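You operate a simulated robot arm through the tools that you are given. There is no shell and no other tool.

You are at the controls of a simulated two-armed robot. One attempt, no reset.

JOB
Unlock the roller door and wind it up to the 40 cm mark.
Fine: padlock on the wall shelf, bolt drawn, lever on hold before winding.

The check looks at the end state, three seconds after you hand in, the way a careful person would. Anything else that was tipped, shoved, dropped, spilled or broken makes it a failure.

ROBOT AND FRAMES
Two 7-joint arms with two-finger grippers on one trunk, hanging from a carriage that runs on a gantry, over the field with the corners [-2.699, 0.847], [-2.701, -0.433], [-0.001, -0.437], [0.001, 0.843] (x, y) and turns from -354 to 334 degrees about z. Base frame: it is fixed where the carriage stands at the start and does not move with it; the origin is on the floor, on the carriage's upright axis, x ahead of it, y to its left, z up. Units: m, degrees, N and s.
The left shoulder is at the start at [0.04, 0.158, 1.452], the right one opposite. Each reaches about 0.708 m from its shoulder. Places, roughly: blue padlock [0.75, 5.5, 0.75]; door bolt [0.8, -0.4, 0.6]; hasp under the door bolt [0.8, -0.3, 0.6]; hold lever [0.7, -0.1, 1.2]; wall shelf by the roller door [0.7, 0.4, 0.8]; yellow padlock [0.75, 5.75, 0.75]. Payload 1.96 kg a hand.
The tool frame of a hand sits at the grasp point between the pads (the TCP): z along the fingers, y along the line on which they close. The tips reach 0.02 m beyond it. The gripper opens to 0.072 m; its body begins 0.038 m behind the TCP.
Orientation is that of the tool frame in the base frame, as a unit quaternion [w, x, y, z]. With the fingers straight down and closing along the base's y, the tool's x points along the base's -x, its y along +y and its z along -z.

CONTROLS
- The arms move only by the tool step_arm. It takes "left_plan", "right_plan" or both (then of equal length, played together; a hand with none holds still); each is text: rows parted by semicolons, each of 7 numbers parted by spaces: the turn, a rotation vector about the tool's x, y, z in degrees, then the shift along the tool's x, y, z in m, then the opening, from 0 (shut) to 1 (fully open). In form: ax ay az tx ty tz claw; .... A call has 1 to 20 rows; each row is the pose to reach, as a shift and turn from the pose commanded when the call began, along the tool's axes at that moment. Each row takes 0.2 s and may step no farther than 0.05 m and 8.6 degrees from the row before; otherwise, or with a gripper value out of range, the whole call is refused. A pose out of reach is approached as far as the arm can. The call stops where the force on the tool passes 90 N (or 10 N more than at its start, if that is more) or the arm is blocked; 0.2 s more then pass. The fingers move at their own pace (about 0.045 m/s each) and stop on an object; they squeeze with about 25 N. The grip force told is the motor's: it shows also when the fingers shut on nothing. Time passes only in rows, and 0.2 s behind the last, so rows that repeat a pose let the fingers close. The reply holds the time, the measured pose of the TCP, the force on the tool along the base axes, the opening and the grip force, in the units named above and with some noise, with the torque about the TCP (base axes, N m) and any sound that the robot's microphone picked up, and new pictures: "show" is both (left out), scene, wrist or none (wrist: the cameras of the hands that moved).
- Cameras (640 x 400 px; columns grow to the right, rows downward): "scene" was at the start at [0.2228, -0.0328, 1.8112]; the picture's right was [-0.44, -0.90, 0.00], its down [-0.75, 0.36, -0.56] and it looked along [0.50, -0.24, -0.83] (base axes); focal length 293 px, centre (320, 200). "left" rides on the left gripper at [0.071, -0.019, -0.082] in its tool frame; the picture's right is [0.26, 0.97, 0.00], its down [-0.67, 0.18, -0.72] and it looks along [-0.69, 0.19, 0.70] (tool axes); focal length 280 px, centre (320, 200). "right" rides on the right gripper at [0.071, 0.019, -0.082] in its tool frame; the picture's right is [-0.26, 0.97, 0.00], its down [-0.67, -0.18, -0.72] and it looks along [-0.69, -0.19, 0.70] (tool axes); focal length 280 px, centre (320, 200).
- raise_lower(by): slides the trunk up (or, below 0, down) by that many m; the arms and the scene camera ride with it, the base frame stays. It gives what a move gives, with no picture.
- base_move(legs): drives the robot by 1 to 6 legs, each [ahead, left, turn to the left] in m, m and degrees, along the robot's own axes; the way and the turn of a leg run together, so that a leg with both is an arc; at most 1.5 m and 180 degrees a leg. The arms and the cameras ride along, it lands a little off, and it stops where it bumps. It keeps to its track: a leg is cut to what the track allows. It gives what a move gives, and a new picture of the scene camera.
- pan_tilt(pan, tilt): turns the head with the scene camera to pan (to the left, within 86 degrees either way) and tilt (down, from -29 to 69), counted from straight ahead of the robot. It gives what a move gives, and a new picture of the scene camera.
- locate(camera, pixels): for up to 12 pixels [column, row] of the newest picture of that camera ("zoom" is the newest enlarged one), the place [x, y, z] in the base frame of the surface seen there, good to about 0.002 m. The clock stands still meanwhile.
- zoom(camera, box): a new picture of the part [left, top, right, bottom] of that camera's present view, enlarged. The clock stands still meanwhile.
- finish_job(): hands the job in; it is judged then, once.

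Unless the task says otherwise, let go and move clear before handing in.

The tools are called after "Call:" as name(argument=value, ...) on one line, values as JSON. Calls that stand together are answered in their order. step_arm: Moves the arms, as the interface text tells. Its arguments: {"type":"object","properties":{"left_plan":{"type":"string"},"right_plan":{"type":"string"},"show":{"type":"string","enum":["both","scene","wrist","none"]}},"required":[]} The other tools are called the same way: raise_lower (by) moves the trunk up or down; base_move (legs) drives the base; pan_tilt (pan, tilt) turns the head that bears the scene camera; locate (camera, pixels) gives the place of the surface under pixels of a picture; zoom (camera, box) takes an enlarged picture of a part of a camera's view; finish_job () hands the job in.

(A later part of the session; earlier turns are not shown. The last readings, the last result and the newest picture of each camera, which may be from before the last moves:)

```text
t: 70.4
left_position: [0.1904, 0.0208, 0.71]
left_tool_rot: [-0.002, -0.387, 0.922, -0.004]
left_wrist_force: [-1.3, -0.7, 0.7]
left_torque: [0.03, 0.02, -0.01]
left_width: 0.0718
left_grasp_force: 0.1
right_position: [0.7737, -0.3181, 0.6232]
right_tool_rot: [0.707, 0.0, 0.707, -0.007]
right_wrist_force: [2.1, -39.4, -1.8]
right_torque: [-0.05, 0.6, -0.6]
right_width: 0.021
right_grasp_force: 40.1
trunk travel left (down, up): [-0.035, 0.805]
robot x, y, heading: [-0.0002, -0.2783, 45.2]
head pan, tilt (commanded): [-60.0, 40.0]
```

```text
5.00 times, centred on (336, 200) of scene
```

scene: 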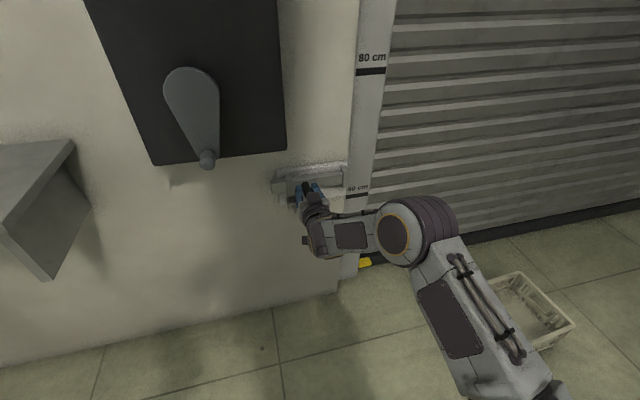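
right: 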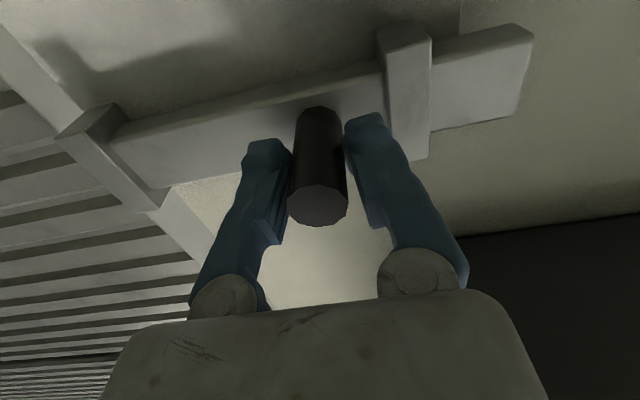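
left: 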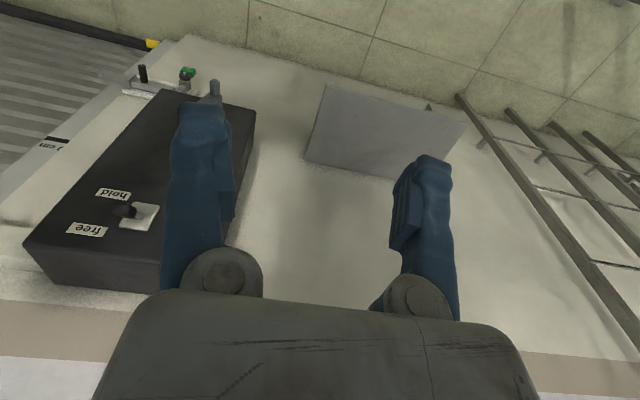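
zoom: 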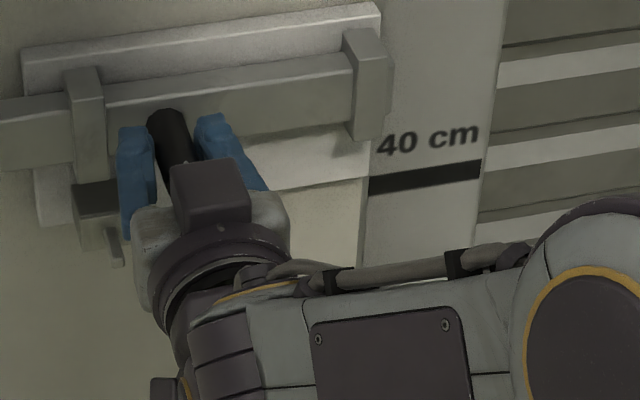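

A 39 N push shows the bolt met a stop after ~7 cm; its right end is now flush inside the right guide (zoom (365,90)), clear of the post. I'll relax the push, open and back off to inspect.

Call:
step_arm(right_plan="0 0 0 0 -0.008 0 0; 0 0 0 0 -0.016 0 0; 0 0 0 0 -0.016 0 0.5; 0 0 0 0 -0.016 0 0.6; 0 0 0 0 -0.016 0 0.6; 0 0 0 0 -0.016 -0.03 0.6; 0 0 0 0 -0.016 -0.07 0.6; 0 0 0 0 -0.016 -0.11 0.6")

Call:
zoom(camera="scene", box=[260, 150, 388, 230])

Call:
locate(camera="zoom", pixels=[[200, 165], [180, 130], [60, 130], [130, 130], [415, 100], [430, 100], [250, 120], [440, 90], [380, 110]])

```text
t: 72.2
left_position: [0.1887, 0.0322, 0.7119]
left_tool_rot: [0.0, -0.388, 0.922, 0.0]
left_wrist_force: [-0.4, 0.4, 0.3]
left_torque: [0.03, 0.01, 0.01]
left_width: 0.072
left_grasp_force: 0.1
right_position: [0.6642, -0.3183, 0.6236]
right_tool_rot: [0.708, 0.0, 0.706, -0.001]
right_wrist_force: [0.2, -0.2, 0.0]
right_torque: [0.02, -0.01, 0.03]
right_width: 0.0433
right_grasp_force: 0.1
trunk travel left (down, up): [-0.035, 0.805]
robot x, y, heading: [-0.0014, -0.2813, 45.8]
head pan, tilt (commanded): [-60.0, 40.0]
```

scene: 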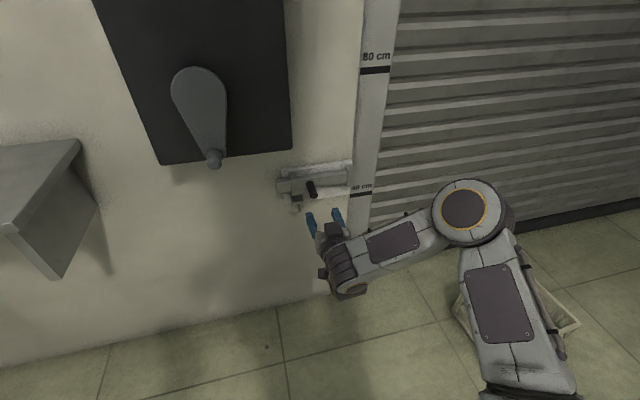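
right: 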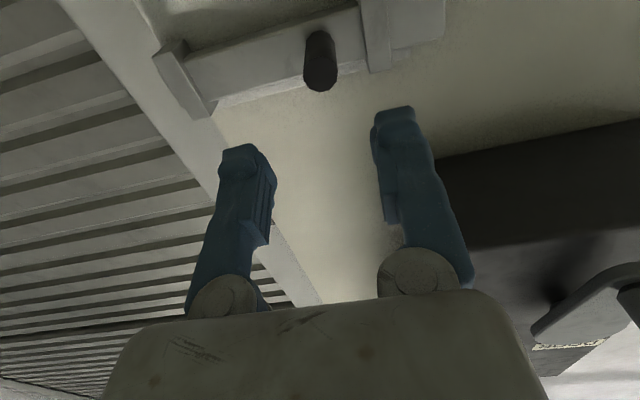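

```text
5.00 times, centred on (324, 190) of scene
```

zoom: 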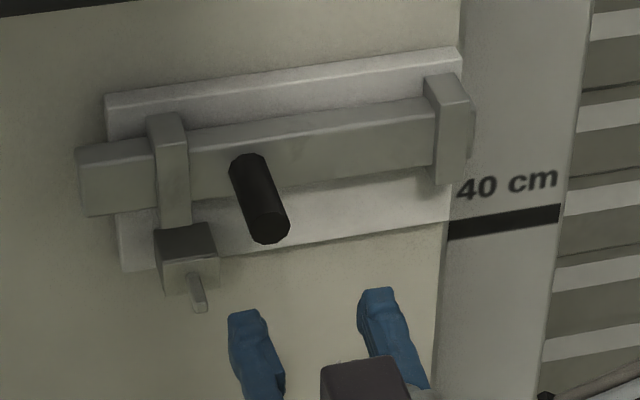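

```text
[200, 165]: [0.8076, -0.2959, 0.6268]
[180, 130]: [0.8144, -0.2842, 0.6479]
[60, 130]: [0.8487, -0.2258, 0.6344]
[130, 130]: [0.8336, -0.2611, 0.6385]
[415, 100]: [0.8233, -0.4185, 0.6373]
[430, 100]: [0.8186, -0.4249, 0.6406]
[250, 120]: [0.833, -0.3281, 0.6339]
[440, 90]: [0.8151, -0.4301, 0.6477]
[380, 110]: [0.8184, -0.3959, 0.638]
```

The bolt is drawn: its end is flush with the right guide (470,110) and its left end sticks out past the left guide. I'll check finger thickness to be sure the stop was the bolt's own and not a finger on the guide.

Call:
locate(camera="right", pixels=[[376, 125], [408, 112], [414, 130], [395, 115], [270, 160], [225, 155], [320, 80], [338, 60], [365, 60], [388, 60]])

Call:
locate(camera="scene", pixels=[[307, 213], [312, 213], [335, 209], [340, 212], [310, 222]])

```text
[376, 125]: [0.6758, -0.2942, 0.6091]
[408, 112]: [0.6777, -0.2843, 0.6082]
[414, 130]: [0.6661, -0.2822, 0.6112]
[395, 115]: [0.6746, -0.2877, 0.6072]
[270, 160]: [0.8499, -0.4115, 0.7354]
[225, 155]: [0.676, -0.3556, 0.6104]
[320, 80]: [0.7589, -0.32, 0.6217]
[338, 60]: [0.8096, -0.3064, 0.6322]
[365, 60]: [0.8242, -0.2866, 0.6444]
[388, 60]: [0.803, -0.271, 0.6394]
```

```text
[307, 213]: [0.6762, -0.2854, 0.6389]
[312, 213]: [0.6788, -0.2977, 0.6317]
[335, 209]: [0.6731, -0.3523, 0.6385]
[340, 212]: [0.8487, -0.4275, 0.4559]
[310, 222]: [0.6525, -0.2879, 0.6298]
```

Tips reached only x≈0.794 against the guide front at 0.803, so the bolt hit its own stop (7 cm travel): it is drawn. Next the lever: I'll retract, close the hand, and raise the trunk 0.6 m.

Call:
step_arm(right_plan="0 0 0 0 0 -0.04 0; 0 0 0 0 0 -0.08 0; 0 0 0 0 0 -0.12 0; 0 0 0 0 0 -0.12 0", show="none")

Call:
raise_lower(by=0.4)

Call:
raise_lower(by=0.25)

Call:
pan_tilt(pan=-40, tilt=35)

```text
t: 73.2
left_position: [0.1921, 0.0329, 0.7127]
left_tool_rot: [-0.001, -0.388, 0.922, -0.001]
left_wrist_force: [0.4, -0.3, 0.6]
left_torque: [-0.01, -0.03, -0.04]
left_width: 0.0722
left_grasp_force: 0.0
right_position: [0.544, -0.3187, 0.6273]
right_tool_rot: [0.708, 0.0, 0.706, 0.0]
right_wrist_force: [0.1, -0.1, 0.1]
right_torque: [-0.01, -0.01, -0.01]
right_width: 0.0
right_grasp_force: 25.1
trunk travel left (down, up): [-0.035, 0.805]
robot x, y, heading: [-0.0019, -0.2818, 45.5]
head pan, tilt (commanded): [-60.0, 40.0]
```

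```text
t: 77.0
left_position: [0.1893, 0.0335, 1.1139]
left_tool_rot: [0.0, -0.388, 0.921, 0.0]
left_wrist_force: [0.2, -0.2, 0.3]
left_torque: [-0.01, 0.0, -0.01]
left_width: 0.072
left_grasp_force: 0.0
right_position: [0.5427, -0.3173, 1.0274]
right_tool_rot: [0.707, 0.0, 0.707, 0.0]
right_wrist_force: [1.0, -0.8, -0.3]
right_torque: [0.0, 0.0, 0.0]
right_width: 0.0
right_grasp_force: 25.5
trunk travel left (down, up): [-0.435, 0.405]
robot x, y, heading: [-0.0018, -0.2777, 45.3]
head pan, tilt (commanded): [-60.0, 40.0]
```

```text
t: 79.6
left_position: [0.1907, 0.0341, 1.3623]
left_tool_rot: [0.0, -0.387, 0.922, 0.001]
left_wrist_force: [0.1, -1.1, 1.0]
left_torque: [-0.02, 0.0, -0.01]
left_width: 0.0719
left_grasp_force: 0.1
right_position: [0.543, -0.3174, 1.2773]
right_tool_rot: [0.708, 0.0, 0.706, -0.001]
right_wrist_force: [0.3, -0.1, 0.7]
right_torque: [0.03, 0.01, 0.0]
right_width: 0.0
right_grasp_force: 25.5
trunk travel left (down, up): [-0.685, 0.155]
robot x, y, heading: [-0.003, -0.2793, 45.3]
head pan, tilt (commanded): [-60.0, 40.0]
```

```text
t: 80.5
left_position: [0.19, 0.0337, 1.3621]
left_tool_rot: [-0.001, -0.388, 0.922, 0.0]
left_wrist_force: [0.5, 0.6, 0.4]
left_torque: [-0.04, 0.01, 0.01]
left_width: 0.072
left_grasp_force: 0.1
right_position: [0.544, -0.3161, 1.2771]
right_tool_rot: [0.706, 0.0, 0.708, 0.0]
right_wrist_force: [-0.1, -0.2, 0.3]
right_torque: [0.01, -0.01, 0.0]
right_width: 0.0
right_grasp_force: 25.3
trunk travel left (down, up): [-0.685, 0.155]
robot x, y, heading: [0.0006, -0.2823, 45.4]
head pan, tilt (commanded): [-40.0, 35.0]
```

scene: 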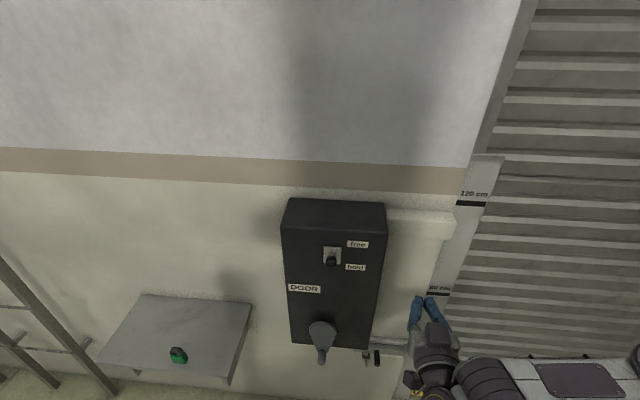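

The lever (332,262) is reachable from the right hand, which is shut at [0.544,-0.317,1.277]. I'll drive 0.17 m along +y so the hand lines up with the lever.

Call:
base_move(legs=[[0.121, 0.119, 0]])

Call:
step_arm(right_plan="0 0 0 -0.02 0 0 0; 0 0 0 -0.035 0 0 0; 0 0 0 -0.035 0 0 0")

Call:
zoom(camera="scene", box=[250, 200, 442, 320])

```text
t: 81.9
left_position: [0.1922, 0.2067, 1.3634]
left_tool_rot: [0.0, -0.388, 0.922, -0.001]
left_wrist_force: [-0.1, -0.1, 0.9]
left_torque: [0.04, -0.02, -0.02]
left_width: 0.0723
left_grasp_force: 0.1
right_position: [0.5457, -0.1439, 1.2757]
right_tool_rot: [0.708, 0.0, 0.707, 0.0]
right_wrist_force: [-0.2, -0.5, -1.2]
right_torque: [-0.01, 0.02, 0.02]
right_width: 0.0002
right_grasp_force: 25.0
trunk travel left (down, up): [-0.685, 0.155]
robot x, y, heading: [-0.0019, -0.108, 45.8]
head pan, tilt (commanded): [-40.0, 35.0]
```

scene: 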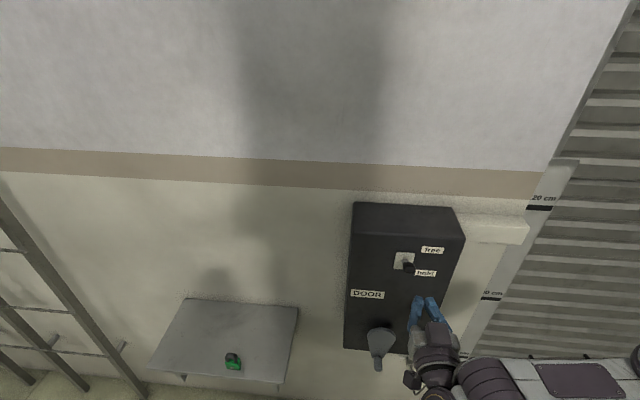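

```text
t: 82.7
left_position: [0.1919, 0.2069, 1.3625]
left_tool_rot: [0.0, -0.388, 0.922, 0.0]
left_wrist_force: [0.0, -0.1, -0.4]
left_torque: [-0.01, -0.01, 0.0]
left_width: 0.0722
left_grasp_force: 0.1
right_position: [0.5493, -0.1329, 1.3023]
right_tool_rot: [0.708, 0.0, 0.706, 0.0]
right_wrist_force: [-0.2, 0.2, 0.3]
right_torque: [-0.01, -0.02, -0.02]
right_width: 0.0
right_grasp_force: 25.1
right hand out of reach, approached as far as the arm can: row 1, 2, 3
trunk travel left (down, up): [-0.685, 0.155]
robot x, y, heading: [-0.0036, -0.1097, 45.8]
head pan, tilt (commanded): [-40.0, 35.0]
```

scene: 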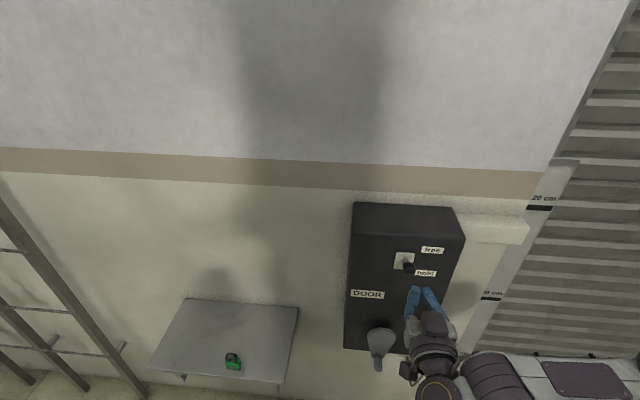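
right: 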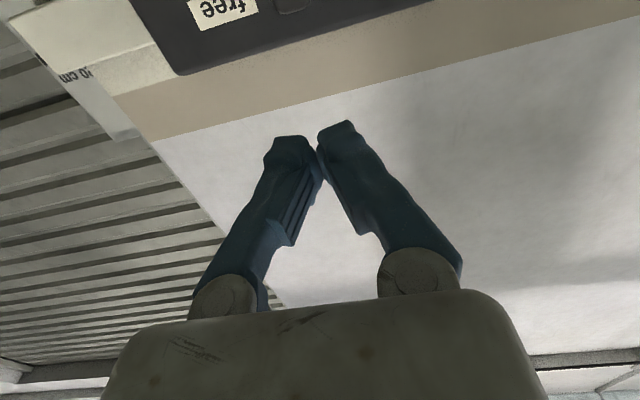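

```text
3.33 times, centred on (346, 260) of scene
```

zoom: 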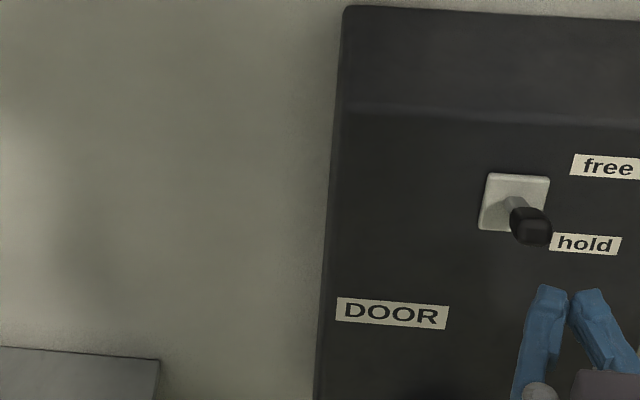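

The hand could only rise to z≈1.302 because the arm is folded; it is aligned at y≈-0.133. I'll raise the trunk 2 cm for clearance and advance over the lever knob.

Call:
raise_lower(by=0.02)

Call:
step_arm(right_plan="0 0 0 0 0 0.03 0; 0 0 0 0 0 0.06 0; 0 0 0 0 0 0.09 0; 0 0 0 0 0 0.105 0; 0 0 0 0 0 0.105 0")

Call:
zoom(camera="scene", box=[346, 210, 474, 290])

```text
t: 83.4
left_position: [0.1913, 0.2067, 1.3825]
left_tool_rot: [-0.001, -0.389, 0.921, 0.0]
left_wrist_force: [0.0, 0.4, 0.4]
left_torque: [0.0, 0.01, -0.01]
left_width: 0.072
left_grasp_force: 0.1
right_position: [0.5486, -0.1331, 1.3214]
right_tool_rot: [0.708, 0.001, 0.707, -0.001]
right_wrist_force: [-0.5, -0.7, 0.2]
right_torque: [-0.01, -0.01, -0.01]
right_width: 0.0
right_grasp_force: 24.9
trunk travel left (down, up): [-0.705, 0.135]
robot x, y, heading: [0.0053, -0.1084, 45.7]
head pan, tilt (commanded): [-40.0, 35.0]
```

```text
t: 84.6
left_position: [0.1906, 0.2072, 1.3824]
left_tool_rot: [0.0, -0.387, 0.922, 0.0]
left_wrist_force: [-0.2, 1.0, 0.0]
left_torque: [0.04, -0.02, -0.01]
left_width: 0.0719
left_grasp_force: 0.1
right_position: [0.6531, -0.1329, 1.3231]
right_tool_rot: [0.708, 0.0, 0.707, 0.0]
right_wrist_force: [0.0, 0.2, 0.3]
right_torque: [-0.01, -0.03, -0.04]
right_width: 0.0
right_grasp_force: 25.3
trunk travel left (down, up): [-0.705, 0.135]
robot x, y, heading: [0.0002, -0.1092, 45.8]
head pan, tilt (commanded): [-40.0, 35.0]
```

scene: 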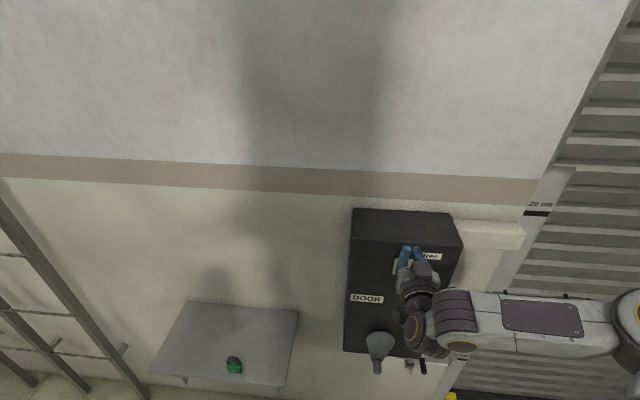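
right: 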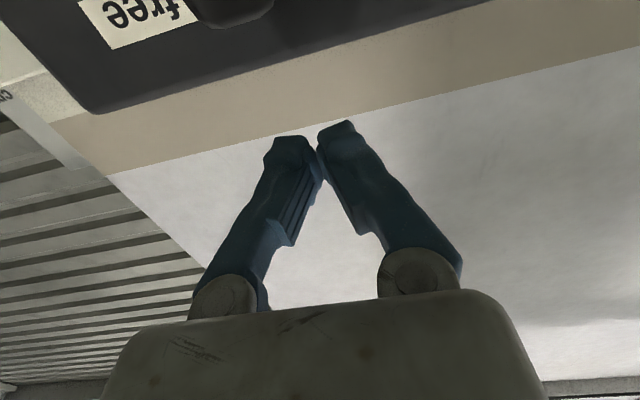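

```text
5.00 times, centred on (410, 250) of scene
```

zoom: 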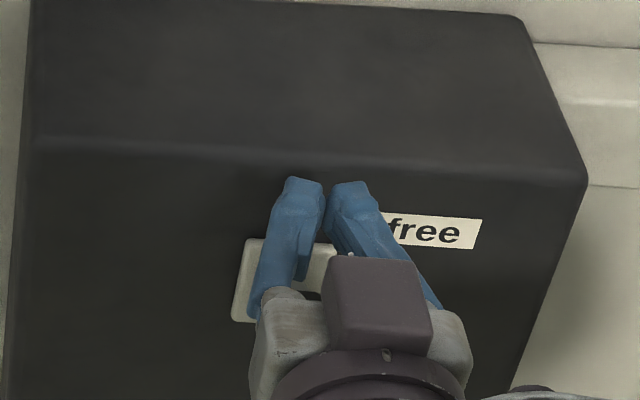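

The shut fingers are above the knob; since they form a narrow "A", I'll shift 1.2 cm sideways so one finger is squarely over the lever, then press down in 1 cm steps partway.

Call:
step_arm(right_plan="0 0 0 0 -0.006 0.003 0; 0 0 0 0 -0.012 0.006 0; 0 0 0 0.01 -0.012 0.006 0; 0 0 0 0.02 -0.012 0.006 0; 0 0 0 0.03 -0.012 0.006 0; 0 0 0 0.04 -0.012 0.006 0; 0 0 0 0.05 -0.012 0.006 0; 0 0 0 0.058 -0.012 0.006 0; 0 0 0 0.066 -0.012 0.006 0")

Call:
zoom(camera="scene", box=[346, 210, 474, 290])

```text
t: 86.6
left_position: [0.1914, 0.2069, 1.3829]
left_tool_rot: [0.0, -0.388, 0.922, 0.0]
left_wrist_force: [0.2, 0.0, 0.1]
left_torque: [0.0, -0.02, -0.01]
left_width: 0.0721
left_grasp_force: 0.1
right_position: [0.6589, -0.1473, 1.2545]
right_tool_rot: [0.707, 0.0, 0.707, 0.0]
right_wrist_force: [0.8, -0.1, 0.4]
right_torque: [-0.02, 0.02, 0.0]
right_width: 0.0002
right_grasp_force: 25.1
trunk travel left (down, up): [-0.705, 0.135]
robot x, y, heading: [-0.0022, -0.109, 45.8]
head pan, tilt (commanded): [-40.0, 35.0]
```

scene: 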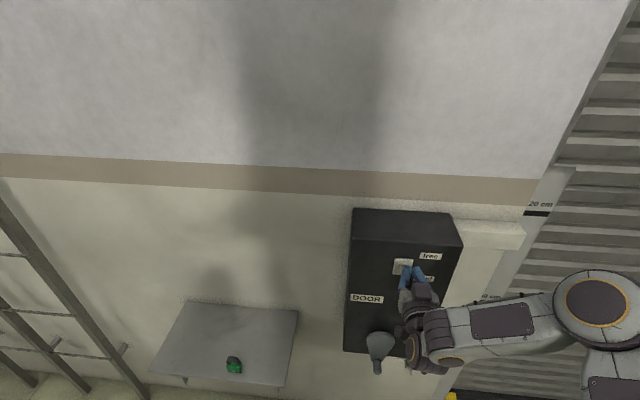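
right: 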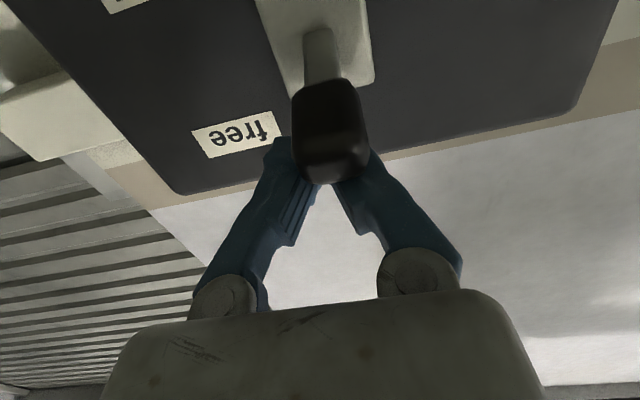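

```text
5.00 times, centred on (410, 250) of scene
```

zoom: 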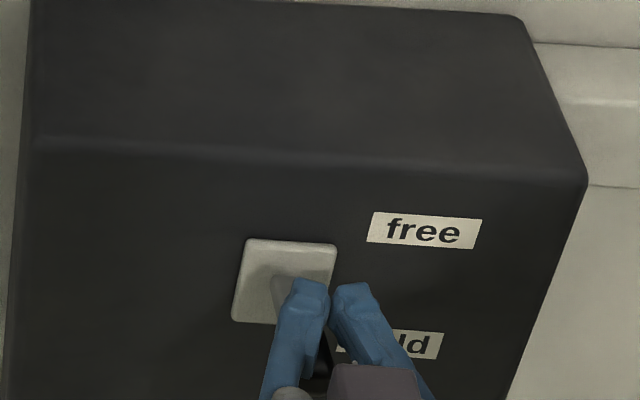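

The lever follows easily (knob under the fingers at wrist (330,135)). Pressing further down in small steps.

Call:
step_arm(right_plan="0 0 0 0.008 0 0 0; 0 0 0 0.016 0 0 0; 0 0 0 0.024 0 0 0; 0 0 0 0.03 0 0 0; 0 0 0 0.035 0 0 0; 0 0 0 0.04 0 0 0")

Call:
locate(camera="right", pixels=[[325, 80], [330, 120], [330, 150], [330, 50], [325, 20], [345, 130]])

```text
t: 88.0
left_position: [0.1918, 0.2063, 1.3838]
left_tool_rot: [0.0, -0.388, 0.922, -0.001]
left_wrist_force: [0.3, 0.7, -0.7]
left_torque: [-0.01, -0.01, 0.0]
left_width: 0.0719
left_grasp_force: 0.1
right_position: [0.6592, -0.1455, 1.2204]
right_tool_rot: [0.713, 0.002, 0.701, 0.002]
right_wrist_force: [-36.9, -6.6, 60.4]
right_torque: [-0.01, -0.49, 0.57]
right_width: 0.0059
right_grasp_force: 29.4
trunk travel left (down, up): [-0.705, 0.135]
robot x, y, heading: [-0.0015, -0.105, 45.5]
head pan, tilt (commanded): [-40.0, 35.0]
```

scene: 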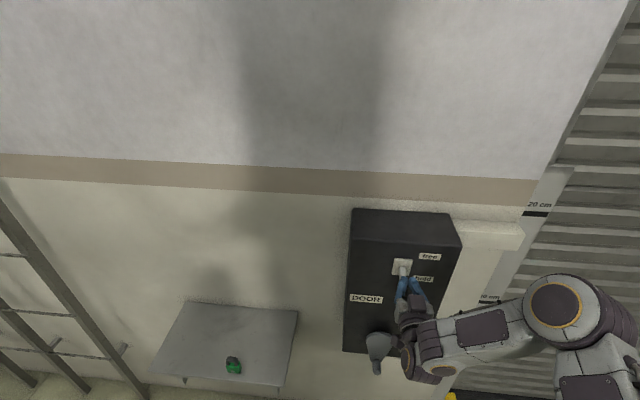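
right: 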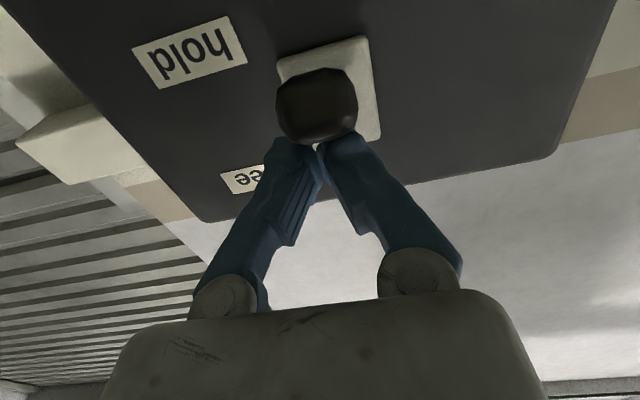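

```text
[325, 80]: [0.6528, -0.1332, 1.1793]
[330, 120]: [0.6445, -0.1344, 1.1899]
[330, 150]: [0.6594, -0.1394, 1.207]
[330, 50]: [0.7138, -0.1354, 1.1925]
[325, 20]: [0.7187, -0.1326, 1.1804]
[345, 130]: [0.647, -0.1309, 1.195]
```

The lever is at its lower stop (knob front at z≈1.19, 60 N reaction). I'll lift off and check where the lever stays.

Call:
step_arm(right_plan="0 0 0 -0.012 0 0 0; 0 0 0 -0.024 0 0 0; 0 0 0 -0.045 0 -0.01 0; 0 0 0 -0.065 0 -0.04 0; 0 0 0 -0.065 0 -0.08 0; 0 0 0 -0.065 0 -0.08 0")

Call:
zoom(camera="scene", box=[346, 210, 474, 290])

Call:
locate(camera="zoom", pixels=[[285, 300], [300, 330], [310, 340], [320, 350], [290, 250], [290, 310]])

```text
t: 89.4
left_position: [0.1919, 0.2072, 1.3829]
left_tool_rot: [-0.001, -0.388, 0.922, 0.001]
left_wrist_force: [0.0, -0.4, 0.3]
left_torque: [0.04, 0.0, -0.03]
left_width: 0.0718
left_grasp_force: 0.1
right_position: [0.577, -0.1453, 1.2827]
right_tool_rot: [0.707, 0.0, 0.707, 0.0]
right_wrist_force: [0.1, 0.9, 0.5]
right_torque: [-0.02, 0.0, -0.01]
right_width: 0.0002
right_grasp_force: 29.9
trunk travel left (down, up): [-0.705, 0.135]
robot x, y, heading: [0.0017, -0.1076, 45.9]
head pan, tilt (commanded): [-40.0, 35.0]
```

scene: 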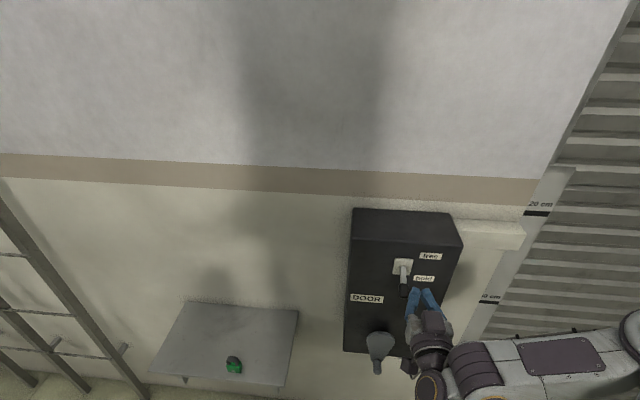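
right: 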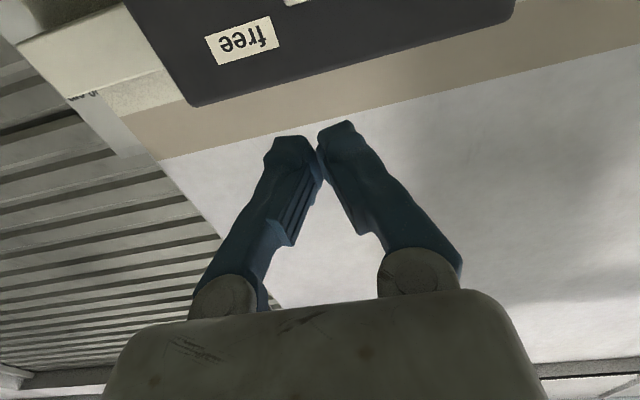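

```text
5.00 times, centred on (410, 250) of scene
```

zoom: 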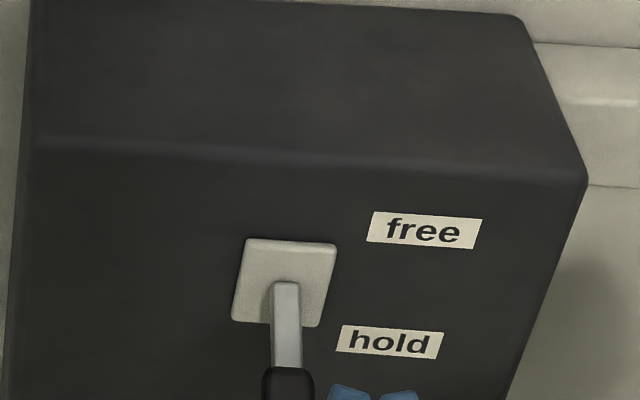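

```text
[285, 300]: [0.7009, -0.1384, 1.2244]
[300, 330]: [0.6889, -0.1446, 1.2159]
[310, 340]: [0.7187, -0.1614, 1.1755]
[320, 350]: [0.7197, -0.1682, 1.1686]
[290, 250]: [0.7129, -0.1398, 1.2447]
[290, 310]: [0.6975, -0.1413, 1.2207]
```

The lever now stays down on "hold" (zoom (285,330)). Next the crank: I'll lower the trunk 0.4 m, shift the base 7 cm along +y, and look at the crank.

Call:
raise_lower(by=-0.4)

Call:
base_move(legs=[[0.05, 0.049, 0]])

Call:
pan_tilt(pan=-55, tilt=35)

Call:
zoom(camera="scene", box=[200, 80, 456, 240])

```text
t: 93.2
left_position: [0.1907, 0.2072, 0.9819]
left_tool_rot: [0.0, -0.388, 0.921, 0.0]
left_wrist_force: [-0.7, 0.4, -0.2]
left_torque: [-0.03, -0.02, 0.0]
left_width: 0.0721
left_grasp_force: 0.1
right_position: [0.5763, -0.1454, 0.883]
right_tool_rot: [0.707, -0.001, 0.707, 0.001]
right_wrist_force: [0.1, 0.1, 0.2]
right_torque: [-0.02, -0.03, -0.03]
right_width: 0.0001
right_grasp_force: 29.7
trunk travel left (down, up): [-0.305, 0.535]
robot x, y, heading: [0.0027, -0.1045, 45.7]
head pan, tilt (commanded): [-40.0, 35.0]
```

```text
t: 94.2
left_position: [0.1919, 0.2768, 0.9823]
left_tool_rot: [0.0, -0.388, 0.922, 0.001]
left_wrist_force: [0.2, 0.5, 0.8]
left_torque: [-0.02, -0.01, 0.0]
left_width: 0.0719
left_grasp_force: 0.0
right_position: [0.5768, -0.0755, 0.8821]
right_tool_rot: [0.708, 0.0, 0.707, 0.001]
right_wrist_force: [0.2, 0.5, 0.5]
right_torque: [0.03, -0.01, -0.03]
right_width: 0.0002
right_grasp_force: 30.3
trunk travel left (down, up): [-0.305, 0.535]
robot x, y, heading: [-0.0036, -0.0378, 45.9]
head pan, tilt (commanded): [-40.0, 35.0]
```

scene: 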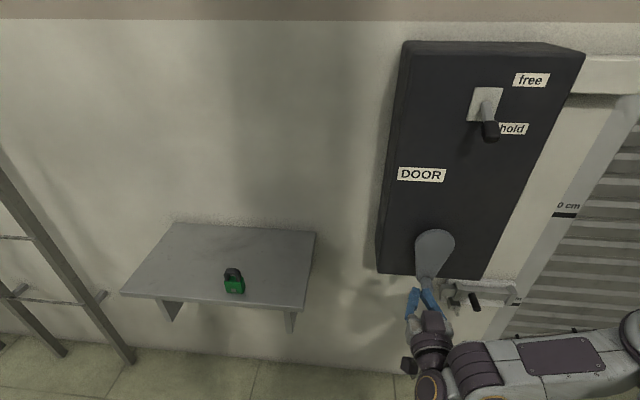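

```text
t: 95.0
left_position: [0.1924, 0.277, 0.982]
left_tool_rot: [0.0, -0.389, 0.921, 0.0]
left_wrist_force: [0.1, -0.8, 0.1]
left_torque: [0.01, 0.01, 0.03]
left_width: 0.0722
left_grasp_force: 0.0
right_position: [0.5761, -0.0769, 0.8818]
right_tool_rot: [0.707, 0.001, 0.707, -0.001]
right_wrist_force: [0.3, 0.3, -0.1]
right_torque: [0.01, -0.02, 0.05]
right_width: 0.0
right_grasp_force: 29.2
trunk travel left (down, up): [-0.305, 0.535]
robot x, y, heading: [0.001, -0.0349, 45.7]
head pan, tilt (commanded): [-55.0, 35.0]
```

scene: 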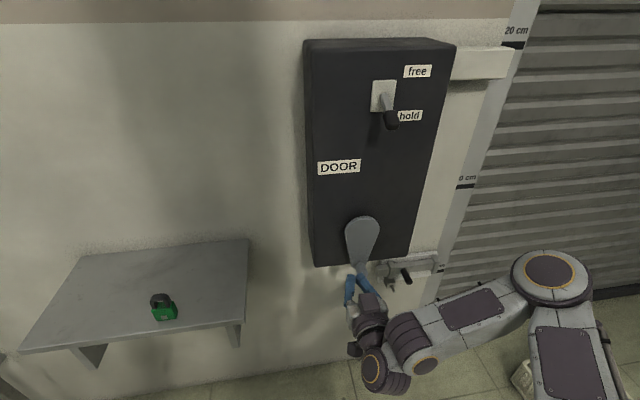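

```text
2.50 times, centred on (328, 160) of scene
```

zoom: 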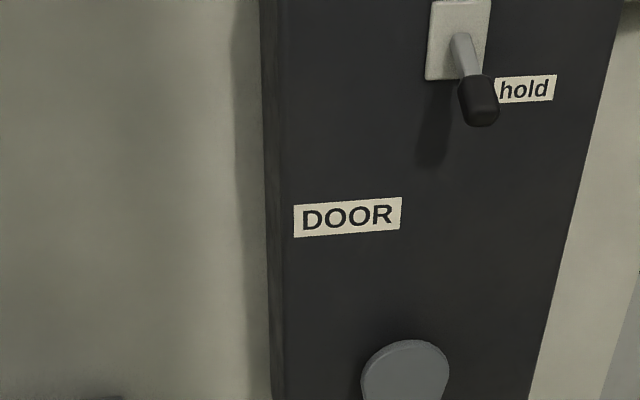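

The lever stands at "hold" and the padlock sits on the shelf. The hand hides the crank knob, so I'll lower the hand 9 cm and measure the crank.

Call:
step_arm(right_plan="0 0 0 0.03 0.0 0 0.9; 0 0 0 0.06 0.0 0 0.9; 0 0 0 0.09 0.0 0 0.9; 0 0 0 0.09 0.0 0 0.9")

Call:
zoom(camera="scene", box=[296, 190, 424, 270])

```text
t: 96.0
left_position: [0.192, 0.2771, 0.9824]
left_tool_rot: [0.001, -0.388, 0.922, 0.001]
left_wrist_force: [0.0, 0.4, -0.4]
left_torque: [0.01, 0.02, -0.01]
left_width: 0.072
left_grasp_force: 0.1
right_position: [0.5759, -0.0756, 0.7921]
right_tool_rot: [0.707, -0.001, 0.707, 0.001]
right_wrist_force: [0.4, 0.7, 0.3]
right_torque: [0.0, 0.01, -0.02]
right_width: 0.0648
right_grasp_force: 0.1
trunk travel left (down, up): [-0.305, 0.535]
robot x, y, heading: [0.0013, -0.037, 45.7]
head pan, tilt (commanded): [-55.0, 35.0]
```

scene: 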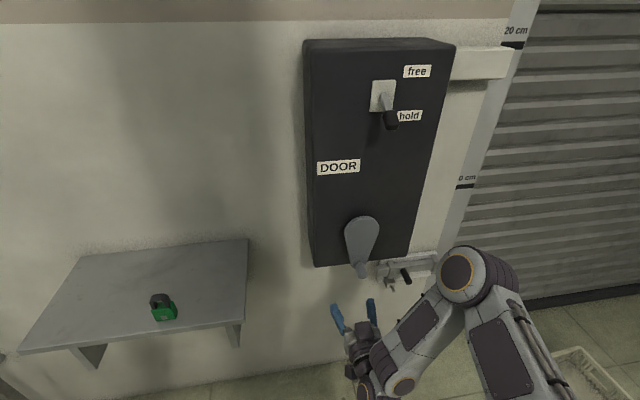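
right: 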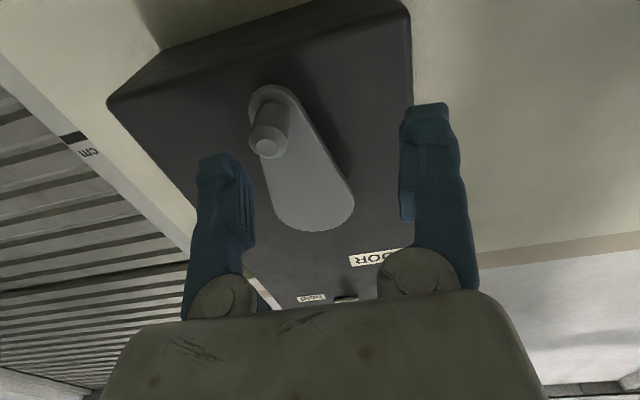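

```text
5.00 times, centred on (360, 230) of scene
```

zoom: 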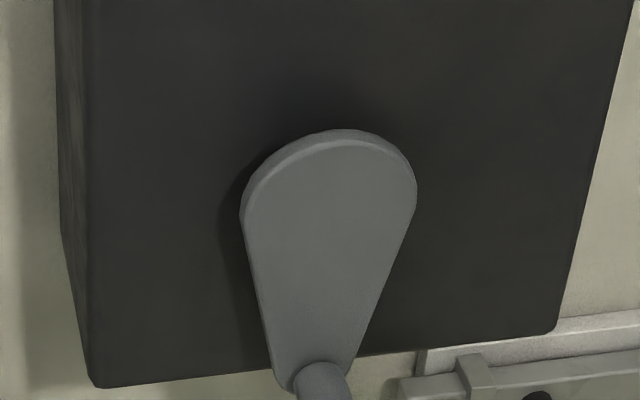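

The wrist camera shows the crank plate well: knob at (267,140), hub end at (315,200). Measuring both.

Call:
locate(camera="right", pixels=[[267, 147], [272, 120], [265, 108], [283, 120], [315, 229], [353, 205], [278, 205], [300, 180], [330, 180], [285, 165], [262, 90], [315, 200]])

Call:
zoom(camera="right", box=[230, 70, 390, 240])

Call:
locate(camera="scene", pixels=[[363, 218], [346, 232], [378, 230], [361, 235], [358, 262], [362, 273], [355, 272], [368, 270], [362, 250]])

```text
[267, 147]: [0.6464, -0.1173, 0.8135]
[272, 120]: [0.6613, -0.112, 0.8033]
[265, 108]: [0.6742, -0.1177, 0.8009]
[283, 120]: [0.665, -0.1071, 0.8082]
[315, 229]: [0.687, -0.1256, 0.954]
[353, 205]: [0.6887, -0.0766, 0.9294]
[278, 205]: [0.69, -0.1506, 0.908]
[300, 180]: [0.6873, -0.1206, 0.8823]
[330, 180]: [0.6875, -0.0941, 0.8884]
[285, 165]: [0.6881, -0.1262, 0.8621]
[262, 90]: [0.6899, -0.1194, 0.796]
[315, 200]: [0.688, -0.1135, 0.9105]
```

```text
2.35 times, centred on (310, 155) of right
```

zoom: 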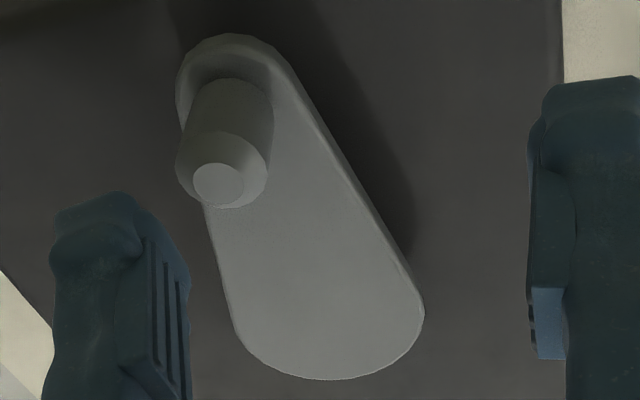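

```text
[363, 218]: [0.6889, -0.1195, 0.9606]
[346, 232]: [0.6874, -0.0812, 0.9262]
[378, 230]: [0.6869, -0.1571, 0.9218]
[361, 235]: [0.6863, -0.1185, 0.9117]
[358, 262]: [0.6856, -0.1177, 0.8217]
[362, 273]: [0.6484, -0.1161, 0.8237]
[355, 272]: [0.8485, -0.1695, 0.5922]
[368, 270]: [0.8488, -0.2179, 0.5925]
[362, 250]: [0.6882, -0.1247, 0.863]
```

The hub centre is about [y -0.1175, z 0.920] and the knob centre about [-0.1175, 0.815], 27 mm thick, x 0.646–0.687; crank radius ≈0.105. I'll align and move in to grip the knob at x≈0.661.

Call:
step_arm(right_plan="0 0 0 -0.012 -0.021 0 0.9; 0 0 0 -0.023 -0.042 0 0.9; 0 0 0 -0.023 -0.042 0.03 0.9; 0 0 0 -0.023 -0.042 0.06 0.9; 0 0 0 -0.023 -0.042 0.085 0.9; 0 0 0 -0.023 -0.042 0.085 0.9")

Call:
zoom(camera="scene", box=[296, 210, 424, 290])

```text
t: 97.4
left_position: [0.1912, 0.2766, 0.9825]
left_tool_rot: [-0.001, -0.388, 0.921, 0.0]
left_wrist_force: [-0.2, 0.6, -0.3]
left_torque: [-0.04, -0.01, 0.0]
left_width: 0.0718
left_grasp_force: 0.0
right_position: [0.6623, -0.1145, 0.8176]
right_tool_rot: [0.707, -0.001, 0.707, 0.001]
right_wrist_force: [-0.4, 0.0, 0.2]
right_torque: [0.0, 0.01, 0.03]
right_width: 0.0646
right_grasp_force: 0.0
trunk travel left (down, up): [-0.305, 0.535]
robot x, y, heading: [-0.001, -0.039, 45.9]
head pan, tilt (commanded): [-55.0, 35.0]
```

scene: 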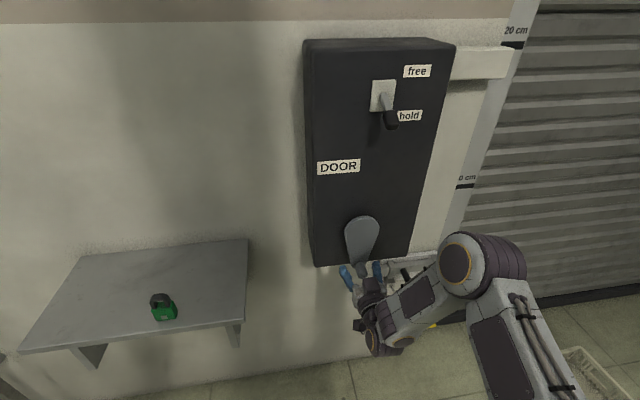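
right: 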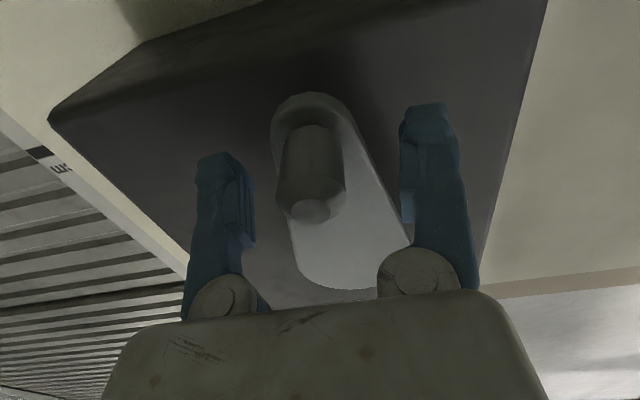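

```text
5.00 times, centred on (360, 250) of scene
```

zoom: 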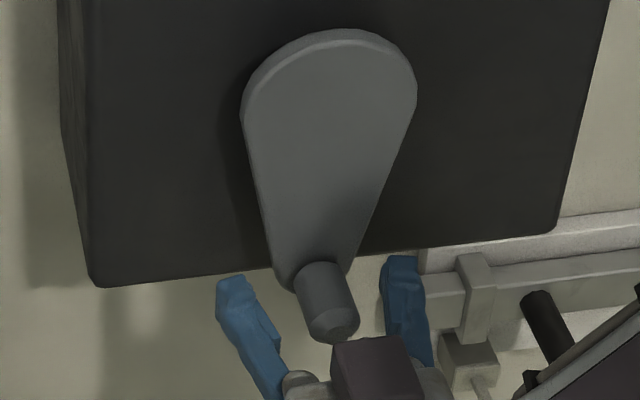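

The knob lies between the open fingers (wrist (310,165)). Closing on it.

Call:
step_arm(right_plan="0 0 0 0.001 -0.0035 0 0.9; 0 0 0 0.001 -0.0035 0 0; 0 0 0 0.001 -0.0035 0 0; 0 0 0 0.001 -0.0035 0 0; 0 0 0 0.001 -0.0035 0 0; 0 0 0 0.001 -0.0035 0 0")

Call:
zoom(camera="scene", box=[400, 200, 528, 340])

```text
t: 98.8
left_position: [0.1925, 0.2775, 0.9821]
left_tool_rot: [0.001, -0.389, 0.921, 0.0]
left_wrist_force: [-0.1, 0.1, -0.8]
left_torque: [0.0, 0.01, -0.01]
left_width: 0.0719
left_grasp_force: 0.1
right_position: [0.6633, -0.1182, 0.8168]
right_tool_rot: [0.707, 0.0, 0.707, 0.001]
right_wrist_force: [3.1, 8.2, -1.6]
right_torque: [0.01, 0.14, 0.13]
right_width: 0.025
right_grasp_force: 39.9
trunk travel left (down, up): [-0.305, 0.535]
robot x, y, heading: [0.0027, -0.0356, 45.4]
head pan, tilt (commanded): [-55.0, 35.0]
```

scene: 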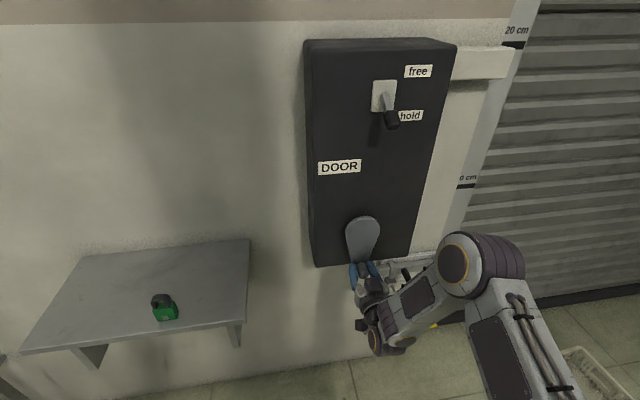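
right: 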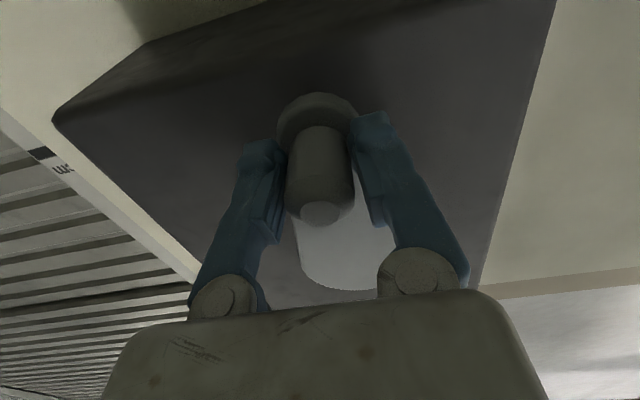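

```text
2.86 times, centred on (464, 270) of scene
```

zoom: 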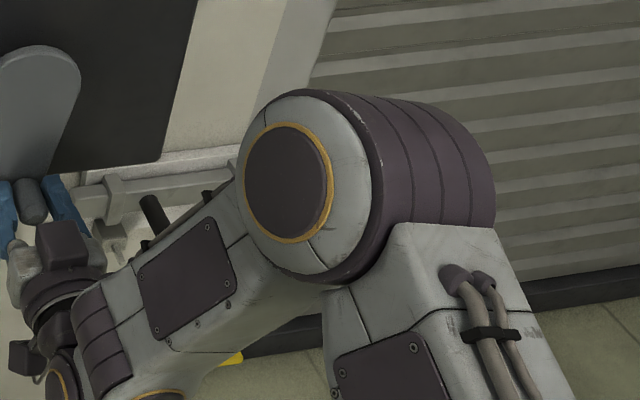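

The knob is gripped (width 0.025). I'll try a first 40° of winding clockwise (bottom toward +y) and watch force and the door's pointer.

Call:
step_arm(right_plan="0 0 0 -0.0016 0.0182 0 0; 0 0 0 -0.0063 0.0359 0 0; 0 0 0 -0.0141 0.0525 0 0; 0 0 0 -0.0246 0.0675 0 0")

Call:
pan_tilt(pan=-70, tilt=40)

```text
t: 99.8
left_position: [0.1934, 0.2737, 0.9818]
left_tool_rot: [0.001, -0.388, 0.922, -0.001]
left_wrist_force: [0.4, -1.4, 0.8]
left_torque: [0.01, 0.0, 0.0]
left_width: 0.0717
left_grasp_force: 0.0
right_position: [0.6617, -0.0558, 0.8419]
right_tool_rot: [0.709, -0.001, 0.705, -0.001]
right_wrist_force: [5.2, -13.5, -2.1]
right_torque: [-0.05, 0.0, -0.35]
right_width: 0.0248
right_grasp_force: 40.2
trunk travel left (down, up): [-0.305, 0.535]
robot x, y, heading: [-0.002, -0.0379, 45.8]
head pan, tilt (commanded): [-55.0, 35.0]
```

scene: 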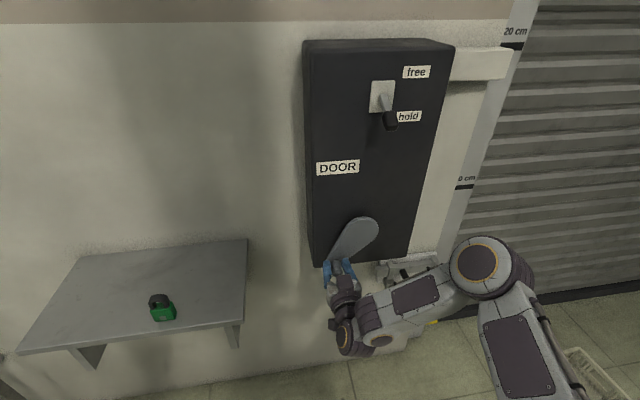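
right: 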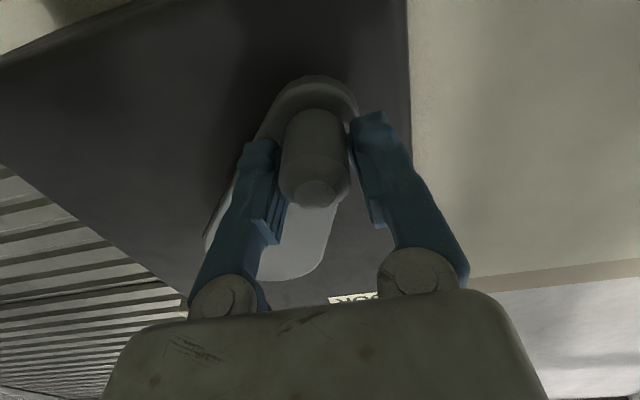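

```text
t: 100.6
left_position: [0.1927, 0.2727, 0.9812]
left_tool_rot: [0.0, -0.389, 0.921, -0.001]
left_wrist_force: [0.8, 0.2, 0.5]
left_torque: [0.02, 0.01, 0.02]
left_width: 0.0721
left_grasp_force: 0.1
right_position: [0.6603, -0.059, 0.8404]
right_tool_rot: [0.708, -0.002, 0.706, 0.0]
right_wrist_force: [0.9, -16.3, 7.1]
right_torque: [-0.3, -0.45, -0.1]
right_width: 0.024
right_grasp_force: 39.7
trunk travel left (down, up): [-0.305, 0.535]
robot x, y, heading: [0.0009, -0.0367, 45.6]
head pan, tilt (commanded): [-70.0, 40.0]
```

scene: 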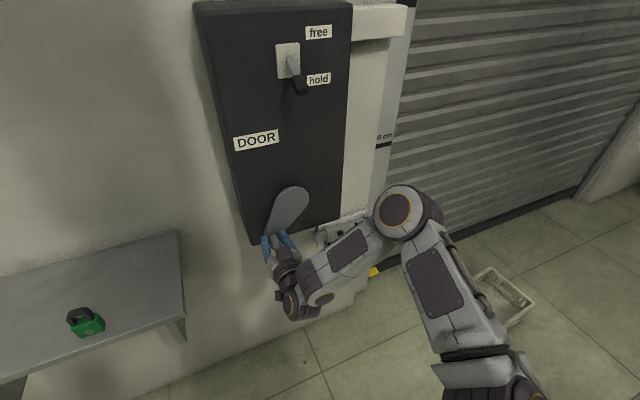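

The crank turned about 36° with ~15 N. I'll check the yellow pointer (374,272) to see whether the door rose.

Call:
zoom(camera="scene", box=[340, 220, 436, 280])

Call:
locate(camera="scene", pixels=[[374, 271], [372, 274], [376, 270], [450, 235], [470, 228], [480, 220]])

```text
6.67 times, centred on (388, 250) of scene
```

zoom: 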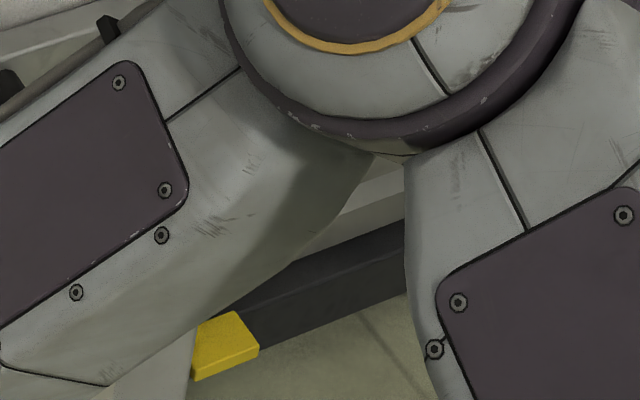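

```text
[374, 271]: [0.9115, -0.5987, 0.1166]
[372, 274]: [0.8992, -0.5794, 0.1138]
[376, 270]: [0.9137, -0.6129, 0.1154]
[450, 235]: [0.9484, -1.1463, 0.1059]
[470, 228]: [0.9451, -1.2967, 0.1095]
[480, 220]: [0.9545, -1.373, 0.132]
```

The pointer rose from z≈0.078 to ≈0.115, so clockwise is the lifting direction at roughly 1 mm per degree. I'll check the crank's geometry and the mark lines before continuing.

Call:
zoom(camera="scene", box=[232, 170, 360, 250])

Call:
locate(camera="zoom", pixels=[[300, 90], [370, 100], [380, 150], [350, 210], [220, 220], [255, 140], [230, 300], [285, 320], [320, 160]])

Call:
locate(camera="scene", pixels=[[384, 145], [382, 143], [384, 147], [360, 213], [362, 216]])

```text
5.00 times, centred on (296, 210) of scene
```

zoom: 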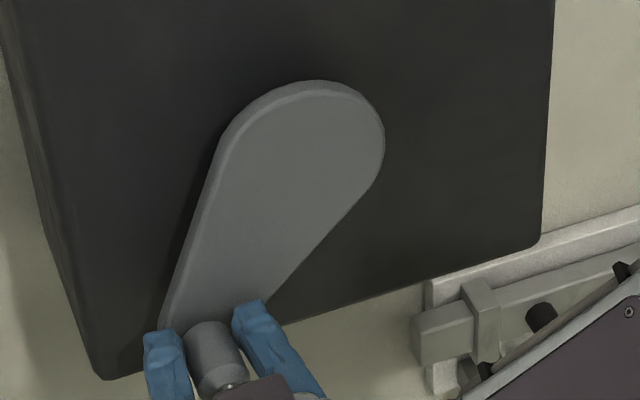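

```text
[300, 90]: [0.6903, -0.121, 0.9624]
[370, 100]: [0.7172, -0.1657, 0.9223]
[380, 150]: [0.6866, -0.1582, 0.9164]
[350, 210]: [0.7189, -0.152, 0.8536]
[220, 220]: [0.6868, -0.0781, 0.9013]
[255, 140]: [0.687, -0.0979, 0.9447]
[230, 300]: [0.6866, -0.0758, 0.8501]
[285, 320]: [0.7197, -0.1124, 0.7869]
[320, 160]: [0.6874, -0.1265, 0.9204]
```

```text
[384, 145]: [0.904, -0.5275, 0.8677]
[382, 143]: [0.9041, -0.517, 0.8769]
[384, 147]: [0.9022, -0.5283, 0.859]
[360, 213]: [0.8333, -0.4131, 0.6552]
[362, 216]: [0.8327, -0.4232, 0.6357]
```

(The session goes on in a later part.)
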